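You operate a simulated robot arm through the tools that you are given. There is no shell and no other tool.

You run a simulated robot arm. Do the job below in one go: nothing can be reset, and whatever is moved stays where it is left.

TASK
Wipe the tissue tray clean and lay the teal tissue sheet in it.
Fine: use the blue rag and put it back; the sheets are in the green store drawer, close it again; wipe first. Where these are worked on the way, their far stop is far enough and under half their travel is too little: green store drawer. What is to be rubbed or washed off counts as gone when no trace of it is left.
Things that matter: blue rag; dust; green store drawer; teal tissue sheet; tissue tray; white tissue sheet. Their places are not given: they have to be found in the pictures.

Only the result counts: the job must be done as asked and must still hold three seconds after the hand-in. Knocking over, shifting, dropping, spilling or breaking anything else fails it. Flat cloth is picked up by pressing the open fingertips on it (5 to 10 N) and closing them slowly along it; thin cloth reads only 2 to 8 mm in the jaws.

THE ROBOT
A 7-joint arm with a two-finger parallel gripper, fixed in place. Base frame: the origin is on the floor under the middle of its stand, x ahead of it, y to its left, z up. Units: m, degrees, N and s.
With the tool pointing down near the work surface it reaches from about 0.44 to 0.92 m from the base axis. Its first joint turns from -143.0 to 143.0 degrees. Payload 3 kg.
Tool frame: the origin (TCP) lies between the finger pads and is the grasp point; the fingertips stand 0.03 m ahead of it; z points along the fingers, y is the line along which they close. Largest opening 0.094 m; finger width 0.028, thickness 0.01; the body of the gripper, 0.05 by 0.096 m, starts 0.055 m behind the TCP.
Orientation is that of the tool frame in the base frame, as a unit quaternion [w, x, y, z]. With the fingers straight down and closing along the base's y, the tool's x points along the base's -x, its y along +y and its z along -z.

THE INTERFACE
- The arm moves only by the tool step_arm. Its argument "plan" is a list of rows, each a list of 7 numbers: the turn, a rotation vector about the tool's x, y, z in degrees, then the shift along the tool's x, y, z in m, then the gripper command, from -1 (shut) to 1 (fully open), values between in proportion. In form: [[rx, ry, rz, dx, dy, dz, gripper], ...]. A call has 1 to 20 rows; each row shifts and turns the commanded pose from where the row before left it, along the tool's axes as they then stand. Each row takes 0.2 s and may step no farther than 0.05 m and 8.6 degrees from the row before; otherwise, or with a gripper value out of range, the whole call is refused. A pose out of reach is approached as far as the arm can. The call stops where the force on the tool passes 40 N (or 10 N more than at its start, if that is more) or the arm is blocked; 0.2 s more then pass. Each finger travels about 0.072 m/s and halts on what it meets, pressing with about 34 N; the grip force reading is that of the motor and also rises with nothing between the fingers. The clock runs only during rows and for 0.2 s after the last one: add rows that do not move to give the fingers time. The reply holds the time, the measured pose of the TCP, the force on the tool along the base axes, the opening and the grip force, in the units named above and with some noise, with the torque about the TCP (base axes, N m) and any sound that the robot's microphone picked up, and new pictures: "show" is both (left out), scene, wrist or none.
- Cameras (640 x 400 px; columns grow to the right, rows downward): "scene" is fixed at [0.2203, -0.4996, 1.6406]; the picture's right is [0.95, -0.31, 0.00], its down [-0.16, -0.49, -0.85] and it looks along [0.27, 0.81, -0.52] (base axes); focal length 324 px, centre (320, 200). "wrist" rides on the gripper at [0.076, 0.014, -0.103] in the tool frame; the picture's right is [-0.18, 0.98, 0.00], its down [-0.75, -0.14, -0.64] and it looks along [-0.63, -0.12, 0.77] (tool axes); focal length 243 px, centre (320, 200).
- locate(camera, pixels): for up to 12 pixels [column, row] of the newest picture of that camera ("zoom" is the newest enlarged one), the place [x, y, z] in the base frame of the surface seen there, good to about 0.002 m. It takes no simulated time.
- close_up(camera, box): a new picture of the part [left, top, right, bottom] of that camera's present view, enlarged. It takes no simulated time.
- sign_off(): hands the job in; it is judged then, once.

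Unless the task says otherwise, let go and move clear before handing in.

The tools are called after ">>>" as a command line: name --pt "numbers of a row" for each row, then --argument value for the rest, lists and objects as JSON in quotes. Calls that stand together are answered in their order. step_arm: Moves the arm, as the interface text tells. Its arguments: {"type":"object","properties":{"plan":{"type":"array","items":{"type":"array","items":{"type":"number"}}},"show":{"type":"string","enum":["both","scene","wrist","none"]}},"required":["plan"]} The other tools are called the same way: locate (camera, pixels) gives the place of the surface under pixels of a picture; close_up (camera, box) takes an enlarged picture of a part of a camera's view; sign_off () hands the job in.

At the start:

```text
time: 0.0
tool_pos: [0.579, 0.2942, 1.1514]
tcp_rot: [0.0, 0.0, 1.0, 0.0]
force: [0.4, 0.1, 0.9]
moment: [-0.01, 0.04, 0.01]
gripper_width: 0.0937
finger_force: 0.0
```

scene: 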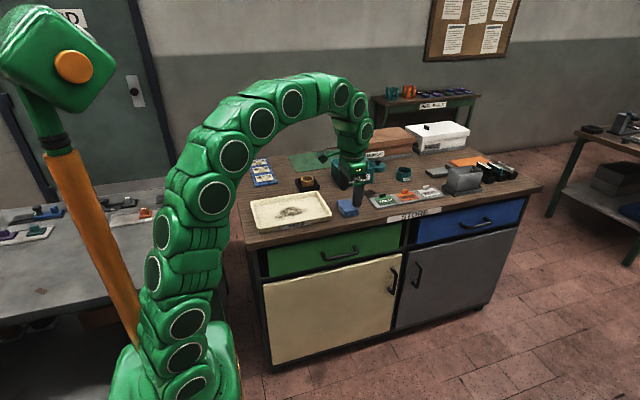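
wrist: 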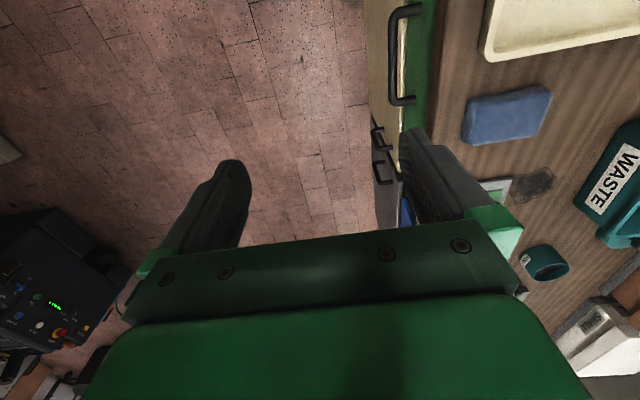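

The scene picture shows a cream tray with a dark dust patch near (290,211), a blue rag near (347,208), and a green drawer with its handle near (340,253). I'll enlarge these areas and locate the main points before I move.

>>> close_up --camera "scene" --box '[230, 140, 430, 265]'

>>> locate --camera "scene" --pixels '[[290, 212], [251, 201], [320, 192], [331, 214], [258, 229], [347, 208], [340, 253], [322, 257], [358, 250], [335, 258], [270, 265], [398, 235]]'

```text
3.20 times, centred on (330, 202) of scene
```

zoom: 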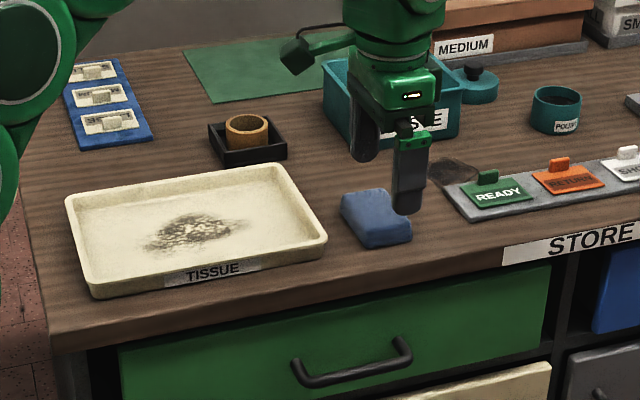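

```text
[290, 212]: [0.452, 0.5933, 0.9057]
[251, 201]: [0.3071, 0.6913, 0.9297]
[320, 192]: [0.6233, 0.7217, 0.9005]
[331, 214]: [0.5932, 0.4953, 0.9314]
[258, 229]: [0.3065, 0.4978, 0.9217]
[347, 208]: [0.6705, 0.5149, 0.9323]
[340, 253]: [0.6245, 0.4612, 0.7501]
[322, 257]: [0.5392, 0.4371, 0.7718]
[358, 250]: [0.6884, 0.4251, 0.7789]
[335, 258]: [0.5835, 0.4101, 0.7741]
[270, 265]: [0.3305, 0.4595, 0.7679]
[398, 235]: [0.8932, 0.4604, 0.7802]
```

The zoom shows the rag as a thick blue pad at zoom (340–412, 188–248), the tray with a dust patch around (195,230), and the drawer's handle bar at (350,365). I'll measure the rag, dust, tray floor, rims and handle more exactly.

>>> locate --camera "zoom" --pixels '[[345, 197], [382, 191], [409, 228], [372, 238], [374, 246], [410, 238], [376, 215], [150, 245], [243, 225], [185, 213], [200, 245], [358, 220]]'

>>> locate --camera "zoom" --pixels '[[68, 198], [278, 166], [324, 240], [95, 290], [90, 205], [268, 178], [300, 230], [110, 270], [300, 365], [350, 378], [405, 350], [350, 330]]'

>>> close_up --camera "scene" --box '[240, 180, 370, 261]'

```text
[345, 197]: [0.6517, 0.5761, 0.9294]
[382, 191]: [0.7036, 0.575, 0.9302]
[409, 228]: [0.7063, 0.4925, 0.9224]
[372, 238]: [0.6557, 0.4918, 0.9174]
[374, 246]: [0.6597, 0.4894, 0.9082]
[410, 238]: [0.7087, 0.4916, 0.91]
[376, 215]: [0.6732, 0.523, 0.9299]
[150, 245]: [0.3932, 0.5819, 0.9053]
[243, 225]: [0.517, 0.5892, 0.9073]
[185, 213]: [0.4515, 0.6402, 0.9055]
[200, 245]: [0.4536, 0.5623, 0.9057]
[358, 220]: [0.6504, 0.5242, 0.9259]
```

```text
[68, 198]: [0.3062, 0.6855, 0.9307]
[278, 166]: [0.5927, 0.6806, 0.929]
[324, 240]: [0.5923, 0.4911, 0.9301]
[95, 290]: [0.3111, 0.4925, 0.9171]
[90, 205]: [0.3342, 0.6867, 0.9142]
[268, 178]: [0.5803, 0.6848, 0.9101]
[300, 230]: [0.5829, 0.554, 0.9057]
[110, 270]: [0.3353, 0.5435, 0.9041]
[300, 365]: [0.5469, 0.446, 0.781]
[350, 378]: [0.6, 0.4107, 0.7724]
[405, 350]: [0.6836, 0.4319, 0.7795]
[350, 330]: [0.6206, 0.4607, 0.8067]
```

```text
4.92 times, centred on (305, 220) of scene
```

zoom: 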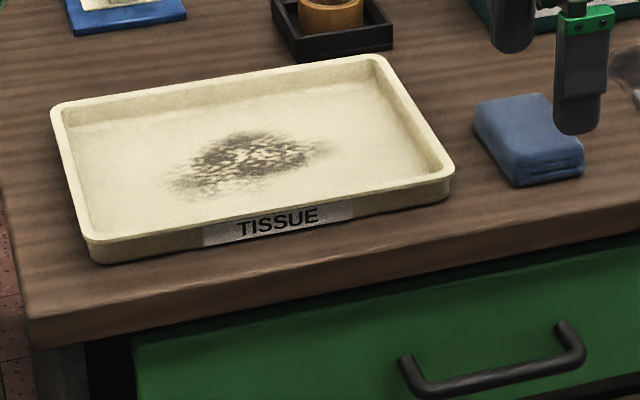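

The rag measures about x 0.651–0.709, y 0.490–0.577, with its top at z 0.930 and the counter near 0.90. I'll turn the tool by -90° so the fingers close along x, then hover above the rag.

>>> step_arm --pt "0 0 -8.1818 0 0 0 1" --pt "0 0 -8.1818 0 0 0 1" --pt "0 0 -8.1818 0 0 0 1" --pt "0 0 -8.1818 0 0 0 1" --pt "0 0 -8.1818 0 0 0 1" --pt "0 0 -8.1818 0 0 0 1" --pt "0 0 -8.1818 0 0 0 1" --pt "0 0 -8.1818 0 0 0 1" --pt "0 0 -8.1818 0 0 0 1" --pt "0 0 -8.1818 0 0 0 1" --pt "0 0 -8.1818 0 0 0 1" --pt "0 0 0 -0.0299 -0.0126 0.0125 1" --pt "0 0 0 -0.0299 -0.0126 0.0125 1" --pt "0 0 0 -0.0299 -0.0126 0.0125 1" --pt "0 0 0 -0.0299 -0.0126 0.0125 1" --pt "0 0 0 -0.0299 -0.0126 0.0125 1" --pt "0 0 0 -0.0299 -0.0126 0.0125 1" --pt "0 0 0 -0.0299 -0.0126 0.0125 1" --pt "0 0 0 -0.0299 -0.0126 0.0125 1" --show "both"

```text
time: 4.0
tool_pos: [0.6783, 0.5312, 1.0464]
tcp_rot: [0.001, -0.706, 0.708, 0.0]
force: [-0.1, 0.3, -0.9]
moment: [0.02, 0.05, 0.0]
gripper_width: 0.0939
finger_force: 0.0
out of reach, approached as far as the arm can: row 19
```

scene: 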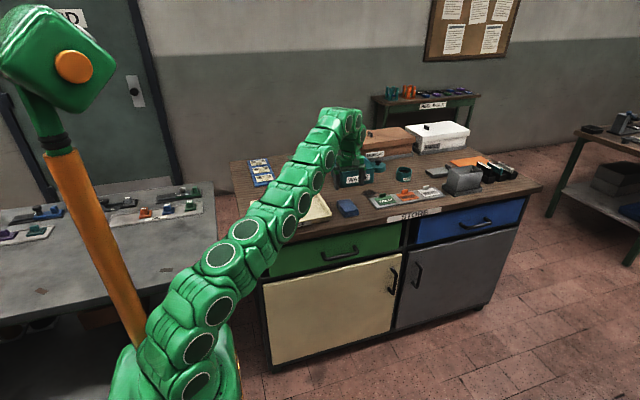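
wrist: 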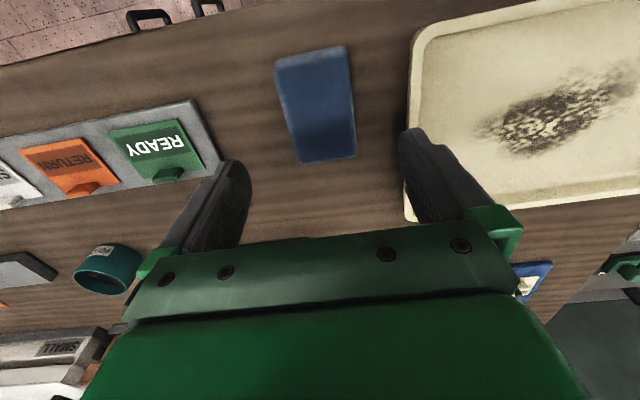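

The tool is now above the rag, which the wrist picture shows at (275–357, 45–165); row 19 was only a few mm short. I'll refine the rag's place with the wrist camera and check the clearance to the tray rim and the READY holder.

>>> locate --camera "wrist" --pixels '[[278, 62], [345, 50], [355, 155], [300, 160], [315, 110], [412, 120], [408, 210], [222, 160], [192, 105], [248, 140], [330, 30], [545, 115]]'

>>> close_up --camera "wrist" --box '[400, 0, 640, 150]'

```text
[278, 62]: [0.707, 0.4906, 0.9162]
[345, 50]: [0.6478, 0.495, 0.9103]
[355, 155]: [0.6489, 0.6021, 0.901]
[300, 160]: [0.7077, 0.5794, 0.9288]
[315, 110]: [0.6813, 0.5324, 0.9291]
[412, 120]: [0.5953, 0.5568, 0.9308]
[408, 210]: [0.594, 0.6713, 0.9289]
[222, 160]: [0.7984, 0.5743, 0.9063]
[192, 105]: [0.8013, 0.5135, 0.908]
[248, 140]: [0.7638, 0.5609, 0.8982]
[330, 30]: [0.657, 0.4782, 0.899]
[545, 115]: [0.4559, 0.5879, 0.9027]
```

```text
2.67 times, centred on (520, 75) of wrist
```

zoom: 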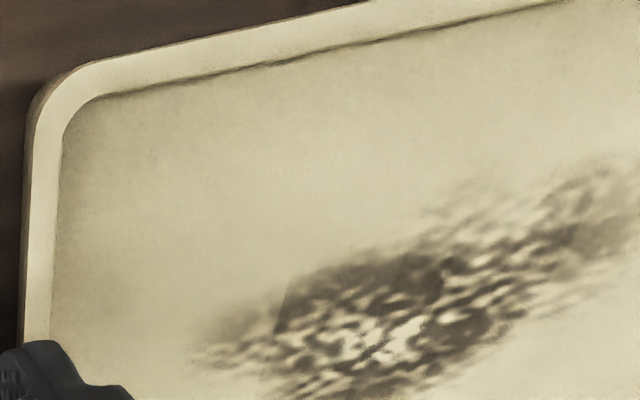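

The fingers at (0.678, 0.531) line up with the rag's centre (0.679, 0.534), the counter is at z 0.899, and the READY holder at x 0.80 and the rim at x 0.595 are clear. I'll go down to just above grasp depth.

>>> step_arm --pt "0 0 0 0 0 0.025 1" --pt "0 0 0 0 0 0.025 1" --pt "0 0 0 0 0 0.02 1" --pt "0 0 0 0 0 0.02 1" --show "both"

```text
time: 5.0
tool_pos: [0.6784, 0.5338, 0.9574]
tcp_rot: [0.0, 0.707, -0.707, 0.0]
force: [-0.1, 0.6, -0.3]
moment: [-0.01, 0.01, 0.02]
gripper_width: 0.094
finger_force: 0.1
```

scene: 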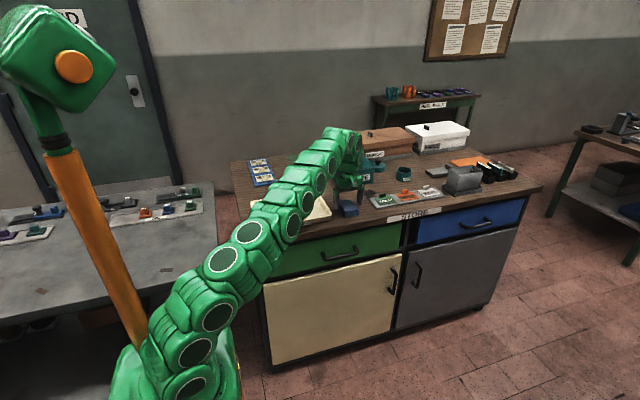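
wrist: 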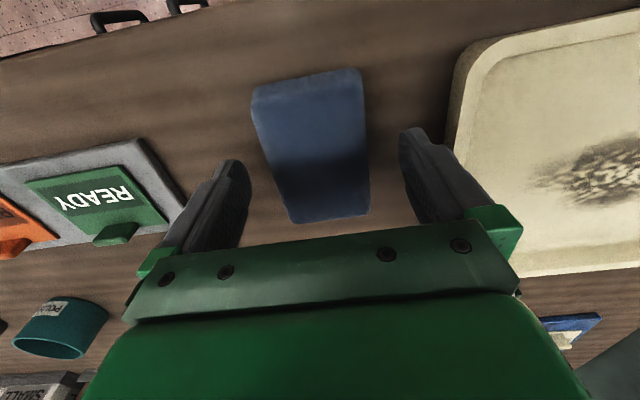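

The rag sits between the fingers at wrist (250–370, 68–222). I'll go down 15 mm so the tips stay about 12 mm above the counter, then close on the rag.

>>> step_arm --pt "0 0 0 0 0 0.0155 1" --pt "0 0 0 0 0 0 1" --pt "0 0 0 0 0 0 0" --pt "0 0 0 0 0 0 -0.5" --pt "0 0 0 0 0 0 -1" --pt "0 0 0 0 0 0 -1" --pt "0 0 0 0 0 0 -1" --show "both"

```text
time: 6.6
tool_pos: [0.6787, 0.5317, 0.9414]
tcp_rot: [0.0, 0.707, -0.707, 0.001]
force: [0.5, -0.1, -0.3]
moment: [-0.01, -0.01, 0.01]
gripper_width: 0.0647
finger_force: 34.1
```

scene: 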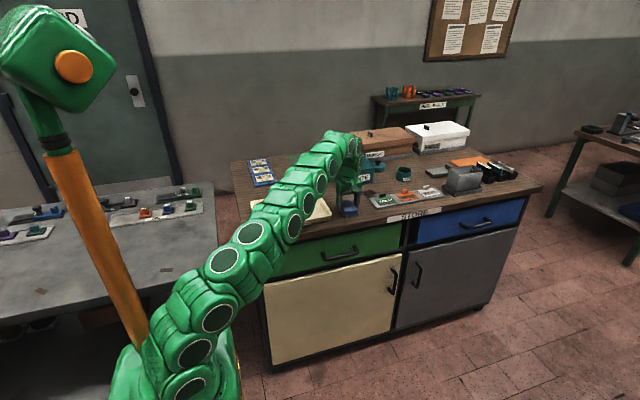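
wrist: 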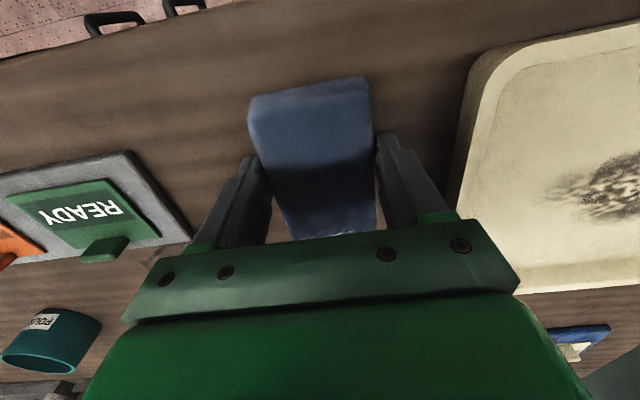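

The rag is held (opening 0.0647, 34 N). I'll lift it 6 cm and carry it over the right end of the tray at (0.525, 0.565), keeping the gripper shut.

>>> step_arm --pt "0 0 0 0 0 -0.015 -1" --pt "0 0 0 0 0 -0.02 -1" --pt "0 0 0 0 0 -0.025 -1" --pt "0 0 0 -0.0066 0.0308 0 -1" --pt "0 0 0 -0.0066 0.0308 0 -1" --pt "0 0 0 -0.0066 0.0308 0 -1" --pt "0 0 0 -0.0066 0.0308 0 -1" --pt "0 0 0 -0.0066 0.0308 0 -1" --pt "0 0 0 0 0 0.02 -1" --pt "0 0 0 0 0 0.015 -1" --pt "0 0 0 0 0 0 -1" --show "both"

```text
time: 9.0
tool_pos: [0.5253, 0.5626, 0.9665]
tcp_rot: [-0.001, -0.707, 0.708, 0.001]
force: [-0.4, 0.0, -0.3]
moment: [-0.01, 0.0, 0.03]
gripper_width: 0.0648
finger_force: 34.3
```

scene: 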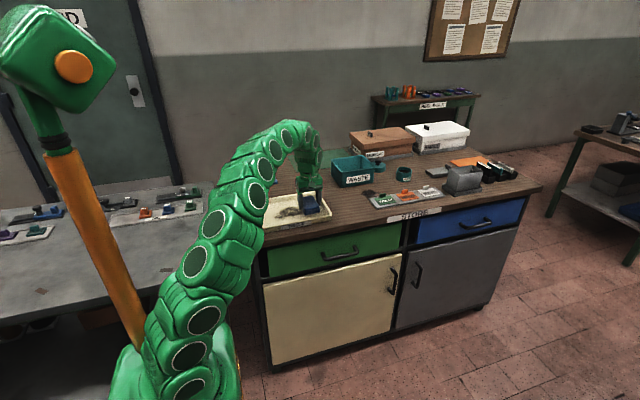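
wrist: 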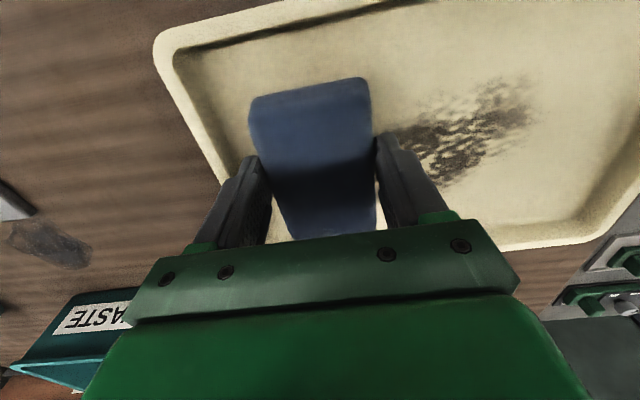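

The rag hangs above the tray's right end, with the dust left of it in the tray, seen at wrist (400–530, 85–185). I'll check the inner floor edges before touching down.

>>> locate --camera "wrist" --pixels '[[200, 90], [190, 55], [215, 47], [300, 30], [330, 40], [230, 120], [600, 190], [560, 215], [520, 230], [470, 140], [520, 110], [400, 130]]'

>>> close_up --camera "wrist" --box '[140, 0, 640, 260]'

```text
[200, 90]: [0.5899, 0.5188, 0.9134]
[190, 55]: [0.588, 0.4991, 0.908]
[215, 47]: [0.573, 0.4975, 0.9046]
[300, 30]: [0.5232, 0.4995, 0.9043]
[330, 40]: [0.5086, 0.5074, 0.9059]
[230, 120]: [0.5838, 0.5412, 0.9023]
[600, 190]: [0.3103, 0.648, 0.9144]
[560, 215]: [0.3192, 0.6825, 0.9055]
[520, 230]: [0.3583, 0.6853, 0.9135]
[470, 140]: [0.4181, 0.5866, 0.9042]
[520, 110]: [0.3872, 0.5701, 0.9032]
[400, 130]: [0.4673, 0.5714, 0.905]
```

```text
1.28 times, centred on (390, 130) of wrist
```

zoom: 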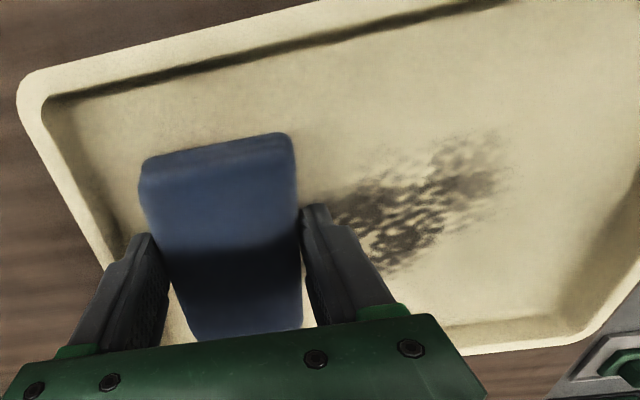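

The inner floor spans about x 0.318–0.585, y 0.50–0.68 at z 0.904. I'll lower the rag gently until the force shows contact.

>>> step_arm --pt "0 0 0 0 0 0.01 -1" --pt "0 0 0 0 0 0.007 -1" --pt "0 0 0 0 0 0.003 -1" --pt "0 0 0 0 0 0.001 -1" --show "none"

```text
time: 10.0
tool_pos: [0.5239, 0.566, 0.9497]
tcp_rot: [0.0, 0.707, -0.707, 0.0]
force: [-0.5, -0.6, -0.1]
moment: [0.0, -0.01, 0.02]
gripper_width: 0.0649
finger_force: 33.4
```

There is no contact yet at z 0.9497. I'll step down in small steps.

>>> step_arm --pt "0 0 0 0 0 0.002 -1" --pt "0 0 0 0 0 0.002 -1" --pt "0 0 0 0 0 0 -1" --show "none"

```text
time: 10.8
tool_pos: [0.5244, 0.5664, 0.9473]
tcp_rot: [0.004, -0.707, 0.707, 0.0]
force: [1.4, 0.9, 3.5]
moment: [-0.14, 0.1, 0.03]
gripper_width: 0.0648
finger_force: 34.1
stopped in row 3: the force on the tool passed its limit at 41 N (the readings are from after the stop); the commanded pose is now the measured one
```

The rag touched down at z 0.9473 with about 3.5 N left after the stop. I'll press slightly more and take a first stroke along -x.

>>> step_arm --pt "0 0 0 0 0 0.0004 -1" --pt "0 0 0 0 0.01 0 -1" --pt "0 0 0 0 0.015 0 -1" --pt "0 0 0 0 0.015 0 -1" --show "wrist"

```text
time: 11.8
tool_pos: [0.487, 0.5657, 0.9458]
tcp_rot: [-0.003, 0.707, -0.707, 0.0]
force: [6.7, 1.8, 17.9]
moment: [-0.05, -0.16, 0.06]
gripper_width: 0.0648
finger_force: 33.6
```

wrist: 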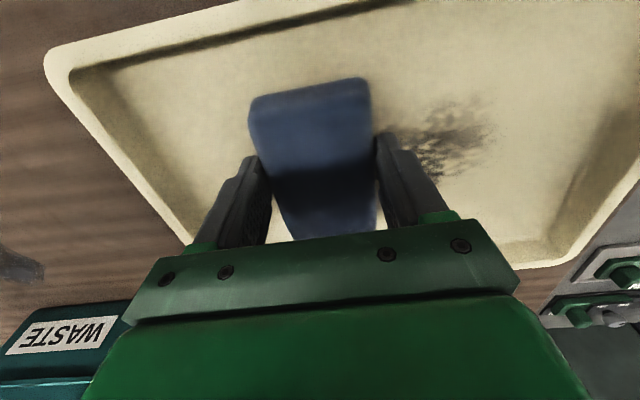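

Contact is 18 N down with about 7 N drag, and dust is disappearing under the rag. I'll ease the press slightly and finish the stroke to x≈0.385.

>>> step_arm --pt "0 0 0 0 0.015 -0.0006 -1" --pt "0 0 0 0 0.02 0 -1" --pt "0 0 0 0 0.02 0 -1" --pt "0 0 0 0 0.02 0 -1" --pt "0 0 0 0 0.02 0 -1" --pt "0 0 0 0 0.005 0 -1" --show "both"

```text
time: 13.2
tool_pos: [0.382, 0.5655, 0.9466]
tcp_rot: [-0.003, 0.707, -0.707, 0.0]
force: [7.5, 0.7, 17.8]
moment: [-0.02, -0.13, -0.02]
gripper_width: 0.0649
finger_force: 33.6
```

scene: 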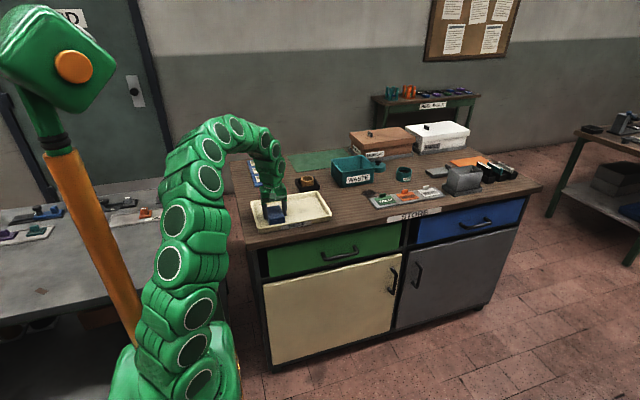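
wrist: 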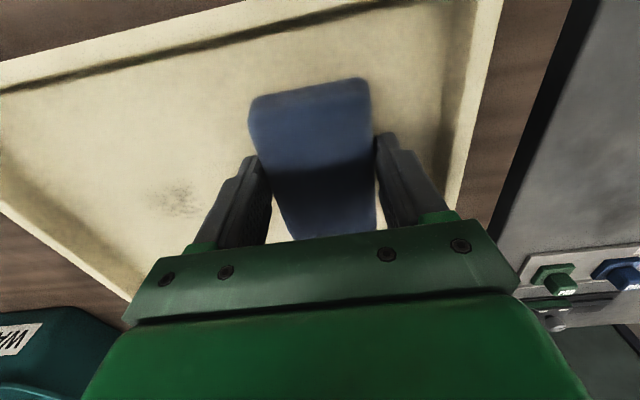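

The first stroke cleared its strip; a faint remnant is at wrist (175,198). I'll shift to y≈0.617 and stroke back along +x.

>>> step_arm --pt "0 0 0 -0.015 0 0 -1" --pt "0 0 0 -0.018 0 0 -1" --pt "0 0 0 -0.018 0 0 -1" --pt "0 0 0 0 -0.02 0 -1" --pt "0 0 0 0 -0.02 0 -1" --pt "0 0 0 0 -0.02 0 -1" --pt "0 0 0 0 -0.02 0 -1" --pt "0 0 0 0 -0.02 0 -1" --pt "0 0 0 0 -0.02 0 -1" --pt "0 0 0 0 -0.02 0 -1" --show "both"

```text
time: 13.6
tool_pos: [0.3825, 0.575, 0.9464]
tcp_rot: [0.002, -0.707, 0.708, 0.0]
force: [-2.4, -4.7, 19.5]
moment: [-0.09, 0.19, -0.01]
gripper_width: 0.0646
finger_force: 34.6
stopped in row 1: the force on the tool passed its limit at 44 N (the readings are from after the stop); the commanded pose is now the measured one
```

scene: 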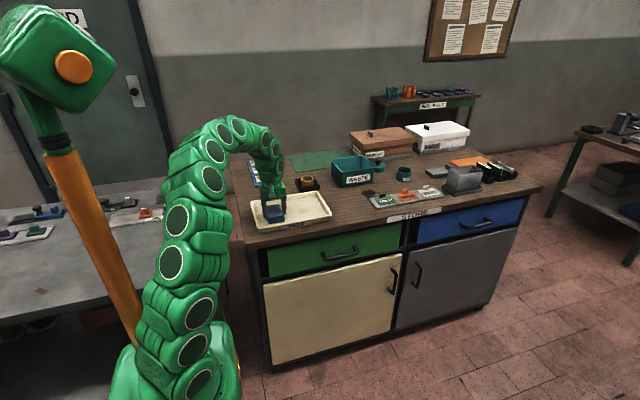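
wrist: 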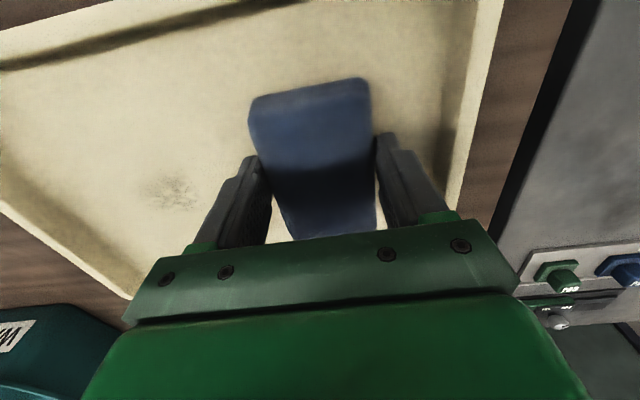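

That shift spiked to 44 N, so I'll lift the rag 5 mm, move sideways in the air, and come down gently again near the remnant.

>>> step_arm --pt "0 0 0 0 0 -0.005 -1" --pt "0 0 0 -0.02 -0.01 0 -1" --pt "0 0 0 -0.02 -0.01 0 -1" --pt "0 0 0 0 0 0 -1" --show "both"

>>> locate --camera "scene" --pixels '[[320, 192], [331, 214]]'

```text
time: 14.6
tool_pos: [0.4023, 0.6154, 0.9512]
tcp_rot: [0.002, -0.706, 0.708, 0.0]
force: [0.3, -0.5, -0.7]
moment: [0.02, -0.03, 0.0]
gripper_width: 0.0647
finger_force: 34.4
```

scene: 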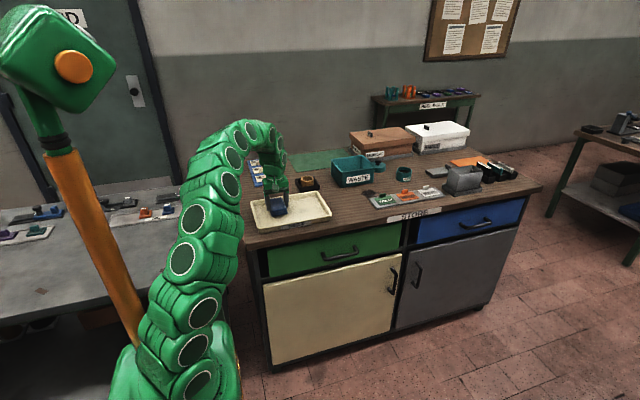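
wrist: 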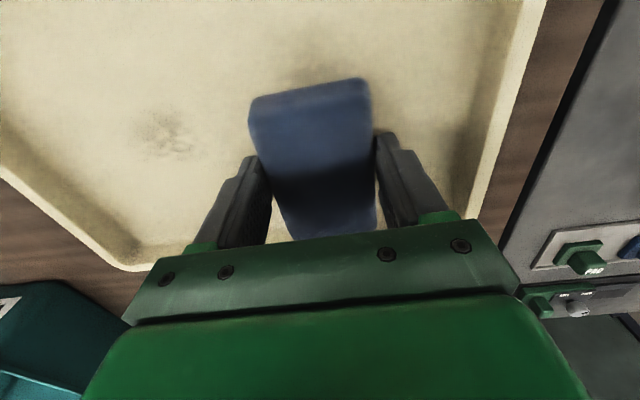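

```text
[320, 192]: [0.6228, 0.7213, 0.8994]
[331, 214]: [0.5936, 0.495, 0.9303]
```

The tray has not moved (corner still at 0.594, 0.495). A remnant shows at wrist (165,133), so I'll locate it and look closer.

>>> close_up --camera "wrist" --box '[80, 60, 400, 260]'

>>> locate --camera "wrist" --pixels '[[165, 130], [145, 120], [190, 150], [310, 70], [180, 115], [150, 150]]'

```text
2.00 times, centred on (240, 160) of wrist
```

zoom: 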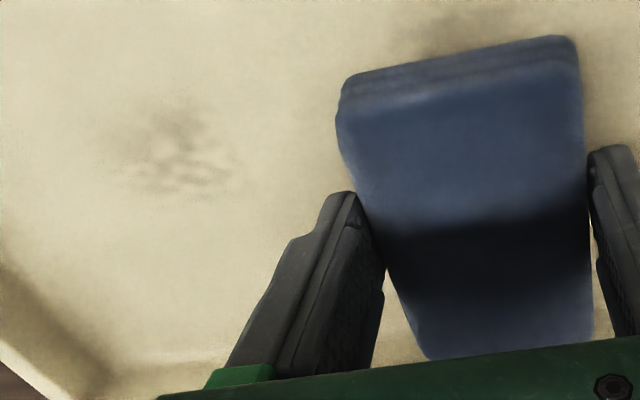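

```text
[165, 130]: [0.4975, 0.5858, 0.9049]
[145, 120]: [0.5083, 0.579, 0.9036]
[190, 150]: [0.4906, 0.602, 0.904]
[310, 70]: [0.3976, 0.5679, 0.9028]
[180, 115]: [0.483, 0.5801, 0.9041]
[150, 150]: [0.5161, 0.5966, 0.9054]
```

The remnant lies around (0.475–0.525, 0.575–0.605). I'll press down here gently and stroke along +x over it.

>>> step_arm --pt "0 0 0 0 0 0.002 -1" --pt "0 0 0 0 0 0.001 -1" --pt "0 0 0 0 0 0.0007 -1" --pt "0 0 0 0 0 0.0005 -1" --pt "0 0 0 0 0 0.0004 -1" --show "none"

```text
time: 15.8
tool_pos: [0.4041, 0.6157, 0.9466]
tcp_rot: [0.001, -0.707, 0.707, 0.001]
force: [-0.2, 0.2, -0.3]
moment: [0.03, 0.01, 0.0]
gripper_width: 0.0649
finger_force: 34.3
```

>>> step_arm --pt "0 0 0 0 0 0.0005 -1" --pt "0 0 0 0 0 0.0004 -1" --pt "0 0 0 0 0 0.0003 -1" --show "none"

```text
time: 16.6
tool_pos: [0.4041, 0.6163, 0.9461]
tcp_rot: [0.003, -0.707, 0.708, 0.0]
force: [-0.1, -3.2, 13.4]
moment: [-0.09, 0.15, 0.01]
gripper_width: 0.0646
finger_force: 34.2
```

Contact is now 13 N. I'll stroke along +x to about x 0.53 at y 0.616 in small steps.

>>> step_arm --pt "0 0 0 0 -0.006 0 -1" --pt "0 0 0 0 -0.012 0 -1" --pt "0 0 0 0 -0.012 0 -1" --pt "0 0 0 0 -0.012 0 -1" --pt "0 0 0 0 -0.012 0 -1" --pt "0 0 0 0 -0.012 0 -1" --pt "0 0 0 0 -0.012 0 -1" --pt "0 0 0 0 -0.012 0 -1" --pt "0 0 0 0 -0.012 0 -1" --pt "0 0 0 0 -0.012 0 -1" --pt "0 0 0 0 -0.01 0 -1" --show "wrist"

```text
time: 19.0
tool_pos: [0.5274, 0.615, 0.946]
tcp_rot: [0.003, -0.707, 0.707, 0.0]
force: [-11.9, 1.9, 26.4]
moment: [0.17, 0.5, 0.03]
gripper_width: 0.0646
finger_force: 33.8
```

wrist: 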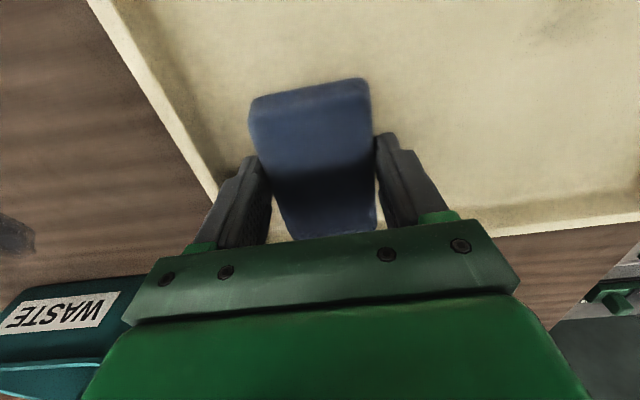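

That stroke held at 26 N. Something faint shows near wrist (575,30), so I'll look at it enlarged before the next stroke.

>>> close_up --camera "wrist" --box '[360, 0, 640, 175]'

>>> locate --camera "wrist" --pixels '[[575, 30], [600, 15], [545, 40]]'

>>> close_up --camera "scene" --box '[240, 180, 350, 249]'

```text
2.29 times, centred on (500, 88) of wrist
```

zoom: 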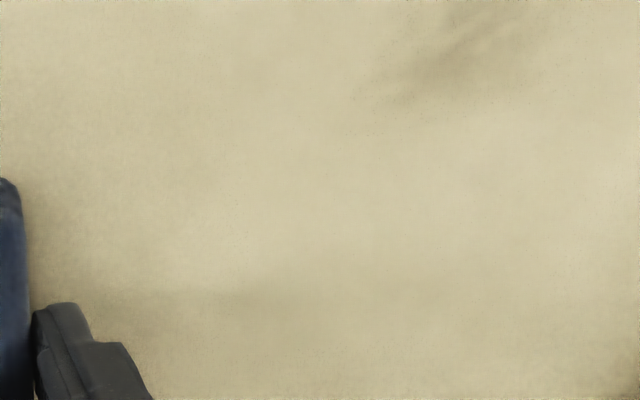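

```text
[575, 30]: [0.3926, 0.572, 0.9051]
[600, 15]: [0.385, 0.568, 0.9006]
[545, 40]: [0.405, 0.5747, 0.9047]
```

```text
5.80 times, centred on (295, 214) of scene
```

zoom: 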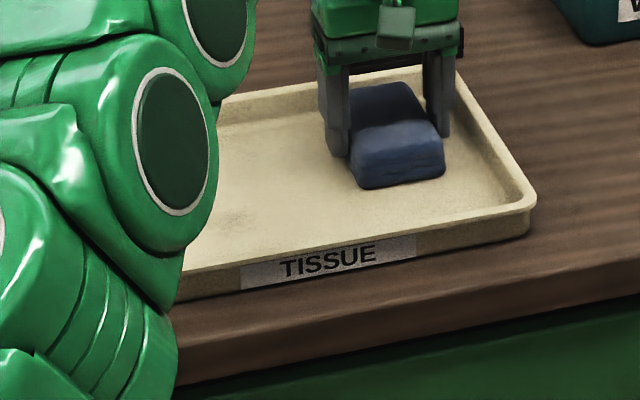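

A faint trace remains at about (0.37–0.41, 0.555–0.58), seen at scene zoom (232,217) too. I'll stroke back diagonally to (0.377, 0.578), easing the press a little.

>>> step_arm --pt "0 0 0 0 0 -0.0005 -1" --pt "0 0 0 0.002 0.008 0 -1" --pt "0 0 0 0.003 0.0125 0 -1" --pt "0 0 0 0.003 0.0125 0 -1" --pt "0 0 0 0.003 0.0125 0 -1" --pt "0 0 0 0.003 0.0125 0 -1" --pt "0 0 0 0.003 0.0125 0 -1" --pt "0 0 0 0.003 0.0125 0 -1" --pt "0 0 0 0.003 0.0125 0 -1" --pt "0 0 0 0.003 0.0125 0 -1" --pt "0 0 0 0.003 0.0125 0 -1" --pt "0 0 0 0.003 0.0125 0 -1" --pt "0 0 0 0.003 0.0125 0 -1" --pt "0 0 0 0 0.005 0 -1" --show "both"

```text
time: 22.0
tool_pos: [0.3766, 0.5804, 0.9451]
tcp_rot: [0.002, -0.707, 0.707, 0.0]
force: [11.0, -1.8, 24.6]
moment: [-0.02, -0.29, -0.03]
gripper_width: 0.0647
finger_force: 34.2
```

scene: 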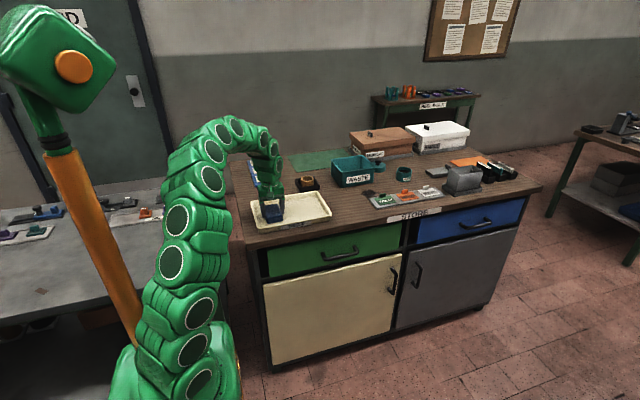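
wrist: 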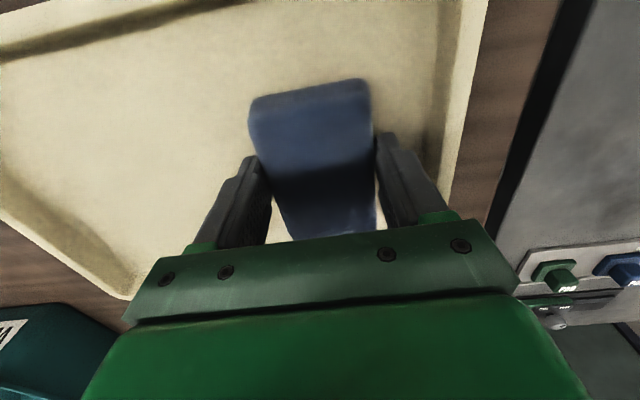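

The floor right of the rag looks clean now. I'll make one more diagonal stroke back towards (0.525, 0.556), then lift for a careful inspection.

>>> step_arm --pt "0 0 0 0 0 -0.0004 -1" --pt "0 0 0 0.001 -0.008 0 -1" --pt "0 0 0 0.002 -0.0125 0 -1" --pt "0 0 0 0.002 -0.0125 0 -1" --pt "0 0 0 0.002 -0.0125 0 -1" --pt "0 0 0 0.002 -0.0125 0 -1" --pt "0 0 0 0.002 -0.0125 0 -1" --pt "0 0 0 0.002 -0.0125 0 -1" --pt "0 0 0 0.002 -0.0125 0 -1" --pt "0 0 0 0.002 -0.0125 0 -1" --pt "0 0 0 0.002 -0.0125 0 -1" --pt "0 0 0 0.002 -0.0125 0 -1" --pt "0 0 0 0.002 -0.0125 0 -1" --show "both"

```text
time: 24.8
tool_pos: [0.5239, 0.5583, 0.9476]
tcp_rot: [0.002, -0.707, 0.707, -0.001]
force: [-0.1, 0.3, -0.8]
moment: [0.0, -0.02, 0.01]
gripper_width: 0.0648
finger_force: 34.2
```

scene: 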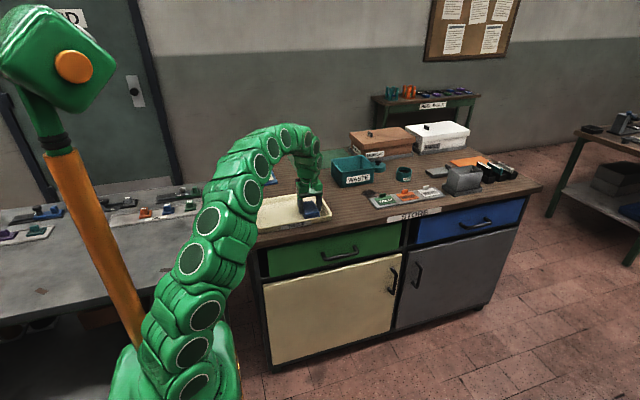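
wrist: 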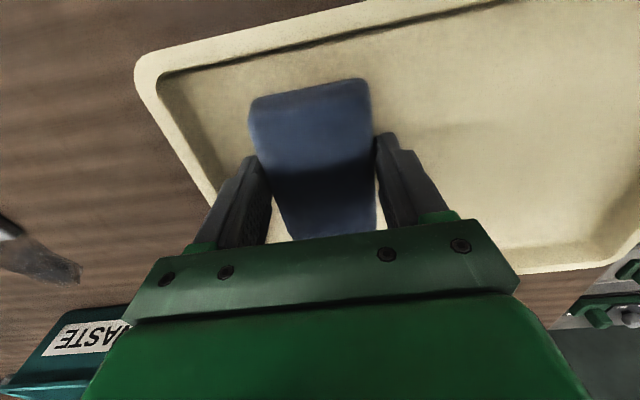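

The rag ended just off the floor. I'll enlarge the wrist view of the floor to look for any trace.

>>> close_up --camera "wrist" --box '[360, 0, 640, 175]'

>>> close_up --camera "wrist" --box '[360, 100, 640, 275]'

>>> close_up --camera "scene" --box '[240, 180, 350, 249]'

```text
2.29 times, centred on (500, 88) of wrist
```

zoom: 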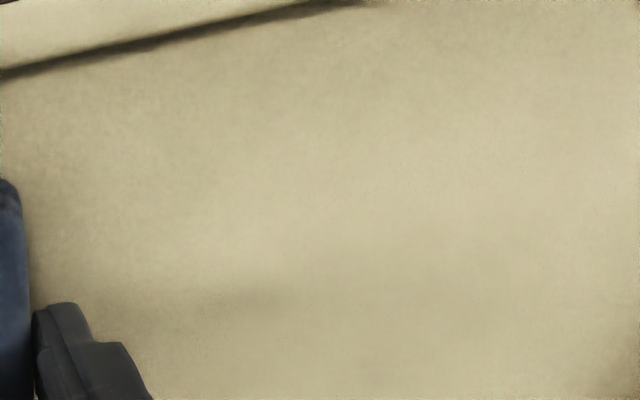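

```text
2.29 times, centred on (500, 188) of wrist
```

zoom: 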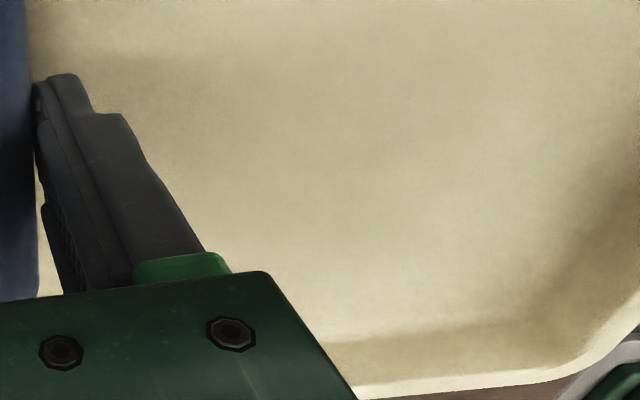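

```text
5.80 times, centred on (295, 214) of scene
```

zoom: 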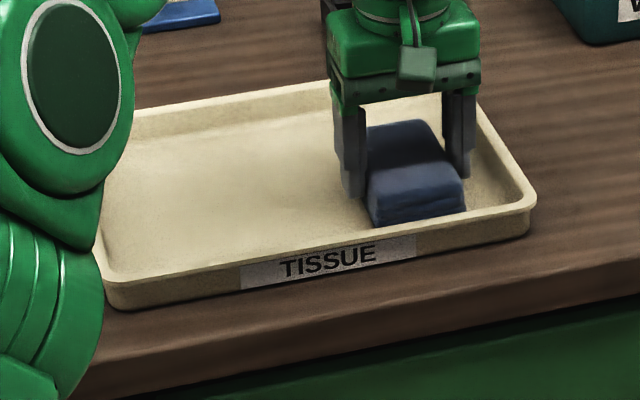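

The floor looks clean in all three views, except perhaps a very faint band near the finger. I'll lift and shift to the right to see the whole floor unobstructed.

>>> step_arm --pt "0 0 0 0 0 -0.03 -1" --pt "0 0 0 0 0 -0.03 -1" --pt "0 0 0 0.01 -0.02 -0.02 -1" --pt "0 0 0 0.01 -0.02 -0.01 -1" --pt "0 0 0 0 -0.02 0 -1" --pt "0 0 0 0 0 0 -1" --show "both"

>>> close_up --camera "wrist" --box '[360, 0, 640, 175]'

>>> close_up --camera "scene" --box '[240, 180, 350, 249]'

```text
time: 26.2
tool_pos: [0.5807, 0.536, 1.0349]
tcp_rot: [0.002, -0.706, 0.708, 0.0]
force: [-0.3, -0.2, -0.7]
moment: [-0.04, -0.01, -0.01]
gripper_width: 0.065
finger_force: 34.1
```

scene: 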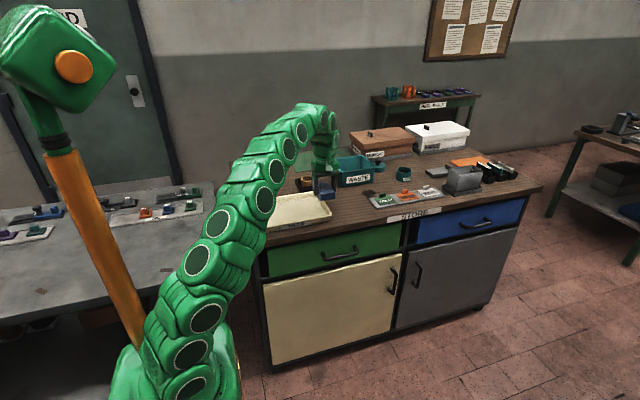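
wrist: 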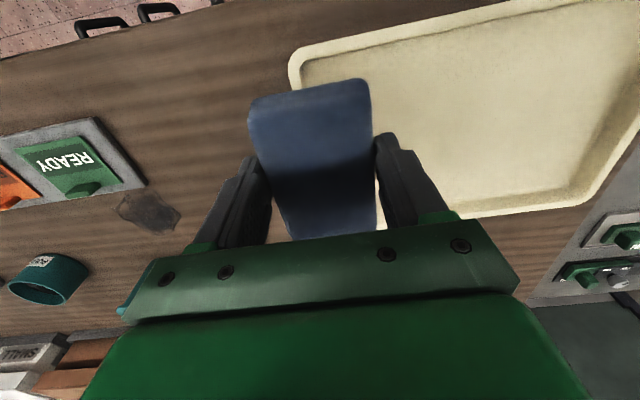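

```text
2.29 times, centred on (500, 88) of wrist
```

zoom: 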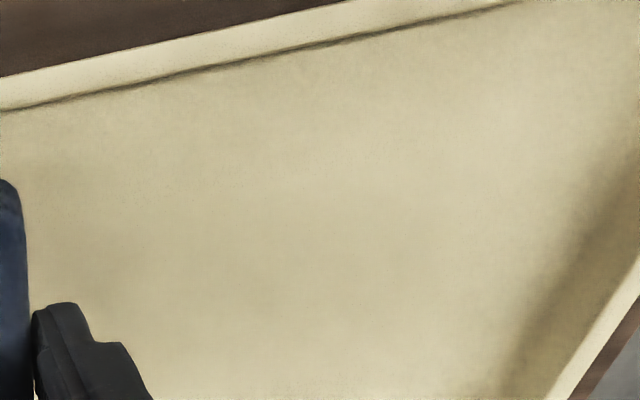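

```text
5.80 times, centred on (295, 214) of scene
```

zoom: 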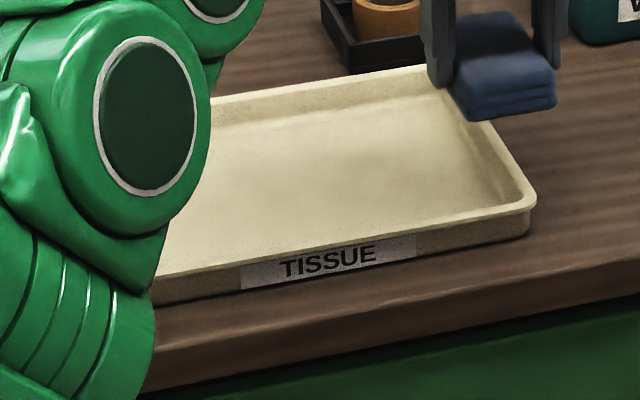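

The whole floor looks clean, but a barely visible shade could be left near the middle. I'll make one more firm pass there and back to be safe.

>>> step_arm --pt "0 0 0 -0.02 0.026 0 -1" --pt "0 0 0 -0.019 0.026 0 -1" --pt "0 0 0 0 0 0.04 -1" --pt "0 0 0 0 0 0.03 -1" --pt "0 0 0 0 0 0.012 -1" --pt "0 0 0 0 0 0.003 -1" --pt "0 0 0 0 0 0.001 -1" --pt "0 0 0 0 0 0.0005 -1" --pt "0 0 0 0 0 0 -1" --show "none"

```text
time: 28.2
tool_pos: [0.5301, 0.5774, 0.9507]
tcp_rot: [0.001, -0.706, 0.708, 0.0]
force: [-0.2, -0.1, -0.5]
moment: [0.0, -0.02, 0.02]
gripper_width: 0.065
finger_force: 34.2
```

>>> step_arm --pt "0 0 0 0 0 0.0015 -1" --pt "0 0 0 0 0 0.001 -1" --pt "0 0 0 0 0 0.0005 -1" --pt "0 0 0 0 0 0.0005 -1" --pt "0 0 0 0 0 0.0005 -1" --show "none"

```text
time: 29.4
tool_pos: [0.53, 0.5765, 0.9454]
tcp_rot: [0.001, -0.707, 0.708, 0.0]
force: [0.4, 1.0, 2.2]
moment: [-0.09, 0.07, 0.01]
gripper_width: 0.0645
finger_force: 33.7
```

Contact is beginning (2 N). I'll press 0.5 mm more and stroke along -x.

>>> step_arm --pt "0 0 0 0 0 0.0004 -1" --pt "0 0 0 0 0 0.0003 -1" --pt "0 0 0 0 0.006 0 -1" --pt "0 0 0 0 0.012 0 -1" --pt "0 0 0 0 0.012 0 -1" --pt "0 0 0 0 0.012 0 -1" --pt "0 0 0 0 0.012 0 -1" --pt "0 0 0 0 0.012 0 -1" --pt "0 0 0 0 0.012 0 -1" --pt "0 0 0 0 0.012 0 -1" --pt "0 0 0 0 0.012 0 -1" --pt "0 0 0 0 0.012 0 -1" --pt "0 0 0 0 0.012 0 -1" --pt "0 0 0 0 0.012 0 -1" --pt "0 0 0 0 0.012 0 -1" --show "wrist"

```text
time: 32.5
tool_pos: [0.39, 0.5776, 0.9454]
tcp_rot: [0.003, -0.706, 0.708, -0.001]
force: [-2.5, -1.2, 14.5]
moment: [-0.22, 0.33, 0.0]
gripper_width: 0.0648
finger_force: 34.0
stopped in row 15: the force on the tool passed its limit at 42 N (the readings are from after the stop); the commanded pose is now the measured one
```

wrist: 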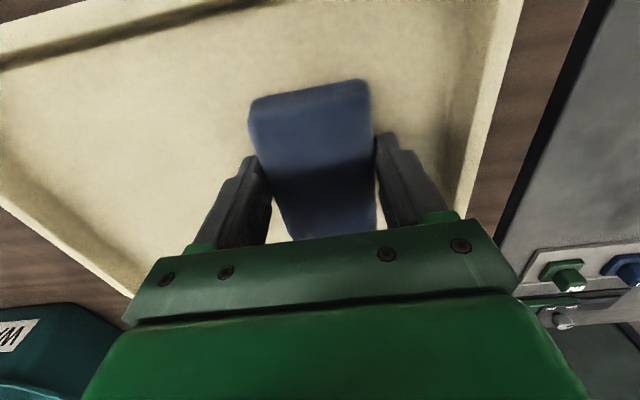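

The firm stroke ended at x 0.39. I'll stroke back along +x while drifting to y≈0.61.

>>> step_arm --pt "0 0 0 -0.002 -0.006 0 -1" --pt "0 0 0 -0.003 -0.012 0 -1" --pt "0 0 0 -0.003 -0.012 0 -1" --pt "0 0 0 -0.003 -0.012 0 -1" --pt "0 0 0 -0.003 -0.012 0 -1" --pt "0 0 0 -0.003 -0.012 0 -1" --pt "0 0 0 -0.003 -0.012 0 -1" --pt "0 0 0 -0.003 -0.012 0 -1" --pt "0 0 0 -0.003 -0.012 0 -1" --pt "0 0 0 -0.003 -0.012 0 -1" --pt "0 0 0 -0.003 -0.012 0 -1" --pt "0 0 0 -0.002 -0.01 0 -1" --show "wrist"

```text
time: 34.1
tool_pos: [0.4646, 0.5978, 0.946]
tcp_rot: [-0.004, 0.707, -0.707, 0.0]
force: [1.6, -2.4, 12.4]
moment: [-0.19, 0.12, -0.04]
gripper_width: 0.0649
finger_force: 33.8
stopped in row 8: the force on the tool passed its limit at 42 N (the readings are from after the stop); the commanded pose is now the measured one
```

wrist: 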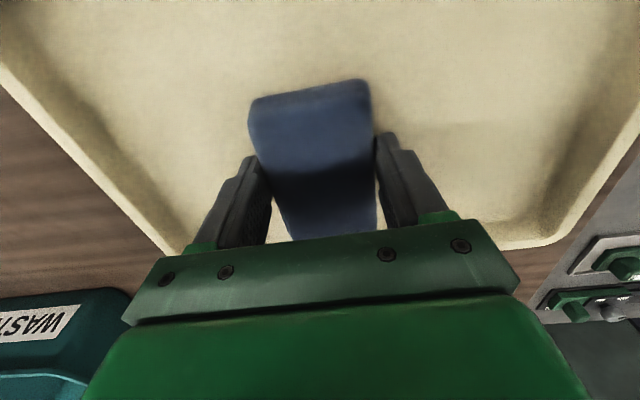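

The stroke stopped at x 0.465 on the 40 N limit and now rests at 12 N. I'll finish the stroke to x≈0.525, then lift and carry the rag home.

>>> step_arm --pt "0 0 0 0 -0.006 0 -1" --pt "0 0 0 0 -0.012 -0.0002 -1" --pt "0 0 0 0 -0.012 0 -1" --pt "0 0 0 0 -0.012 0 -1" --pt "0 0 0 0 -0.012 0 -1" --pt "0 0 0 0 -0.006 0 -1" --pt "0 0 0 0 0 -0.01 -1" --pt "0 0 0 0 0 -0.03 -1" --pt "0 0 0 0 0 -0.03 -1" --pt "0 0 0 0.02 -0.03 0 -1" --pt "0 0 0 0.02 -0.03 0 -1" --pt "0 0 0 0 0 0 -1" --show "both"

>>> close_up --camera "wrist" --box '[280, 0, 640, 225]'

>>> close_up --camera "scene" --box '[240, 180, 350, 249]'

```text
time: 36.7
tool_pos: [0.586, 0.558, 1.0149]
tcp_rot: [-0.003, 0.707, -0.707, -0.001]
force: [-0.5, -0.8, 0.3]
moment: [0.03, 0.02, 0.03]
gripper_width: 0.0646
finger_force: 34.1
```

scene: 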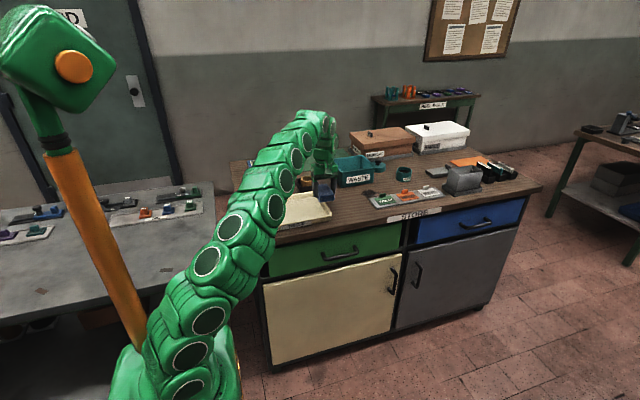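
wrist: 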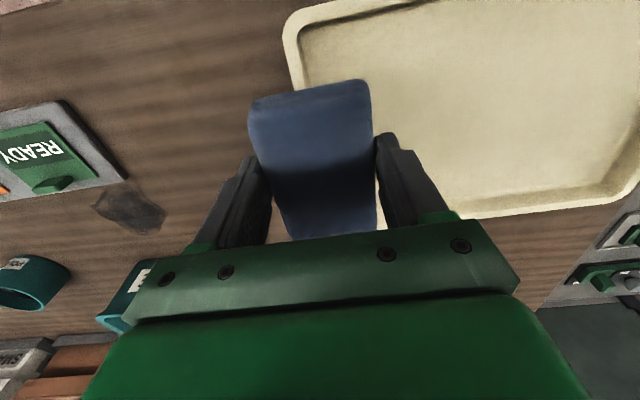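

```text
1.78 times, centred on (460, 112) of wrist
```

zoom: 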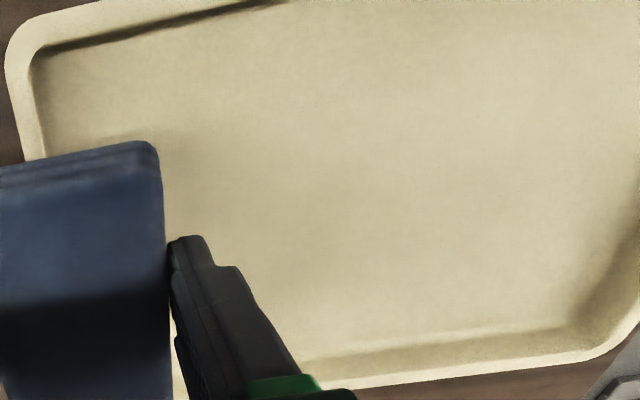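

```text
5.80 times, centred on (295, 214) of scene
```

zoom: 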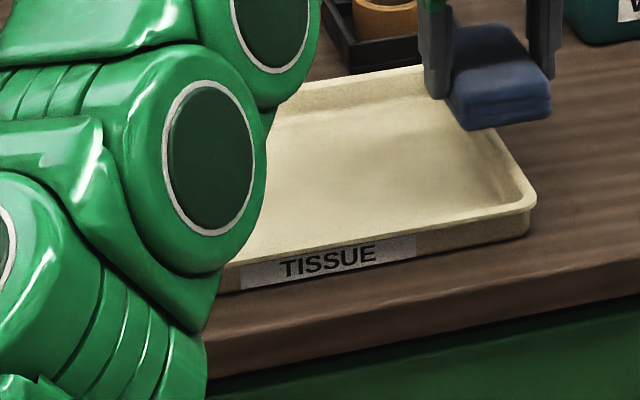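

The tray floor is clean in every view. I'll carry the rag back to its original place (0.679, 0.532) and lower it.

>>> step_arm --pt "0 0 0 0.0088 -0.0309 0 -1" --pt "0 0 0 0.0088 -0.0309 0 -1" --pt "0 0 0 0.0087 -0.0309 0 -1" --pt "0 0 0 0 0 0.03 -1" --pt "0 0 0 0 0 0.03 -1" --pt "0 0 0 0 0 0.008 -1" --pt "0 0 0 0 0 0.002 -1" --pt "0 0 0 0 0 0 -1" --show "wrist"

```text
time: 38.5
tool_pos: [0.6789, 0.533, 0.9458]
tcp_rot: [-0.003, 0.707, -0.707, 0.0]
force: [-0.1, -0.1, -1.0]
moment: [-0.02, 0.0, 0.01]
gripper_width: 0.0649
finger_force: 34.0
```

wrist: 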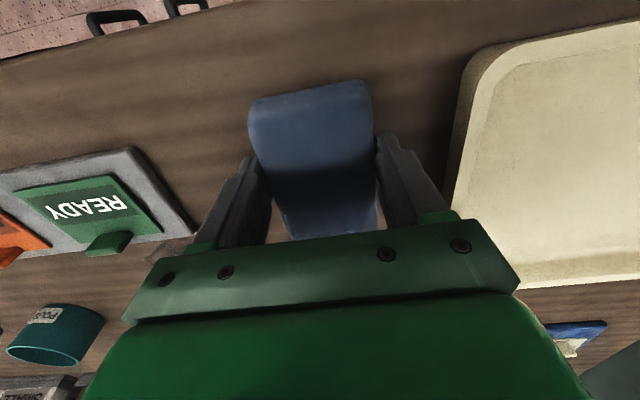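

The rag is over its place at z 0.9458 with about 4 mm to go. I'll step down gently to contact.

>>> step_arm --pt "0 0 0 0 0 0.0015 -1" --pt "0 0 0 0 0 0.001 -1" --pt "0 0 0 0 0 0.001 -1" --pt "0 0 0 0 0 0.0005 -1" --pt "0 0 0 0 0 0 -1" --show "none"

```text
time: 39.7
tool_pos: [0.6774, 0.5327, 0.9417]
tcp_rot: [0.003, -0.707, 0.707, 0.001]
force: [0.4, -0.5, -0.3]
moment: [0.02, 0.01, 0.01]
gripper_width: 0.0647
finger_force: 33.3
```

>>> step_arm --pt "0 0 0 0 0 0.0006 -1" --pt "0 0 0 0 0 0.0005 -1" --pt "0 0 0 0 0 0 -1" --show "none"

```text
time: 40.5
tool_pos: [0.6776, 0.5333, 0.9401]
tcp_rot: [-0.003, 0.707, -0.707, 0.0]
force: [-0.2, -0.7, 0.4]
moment: [0.02, 0.03, 0.01]
gripper_width: 0.0647
finger_force: 34.8
```

>>> step_arm --pt "0 0 0 0 0 0.0005 -1" --pt "0 0 0 0 0 0.0005 -1" --pt "0 0 0 0 0 0 -1" --show "none"

```text
time: 41.3
tool_pos: [0.6781, 0.5324, 0.9397]
tcp_rot: [0.004, -0.707, 0.707, -0.001]
force: [3.9, 0.1, 13.5]
moment: [-0.09, 0.28, 0.04]
gripper_width: 0.0651
finger_force: 34.2
```

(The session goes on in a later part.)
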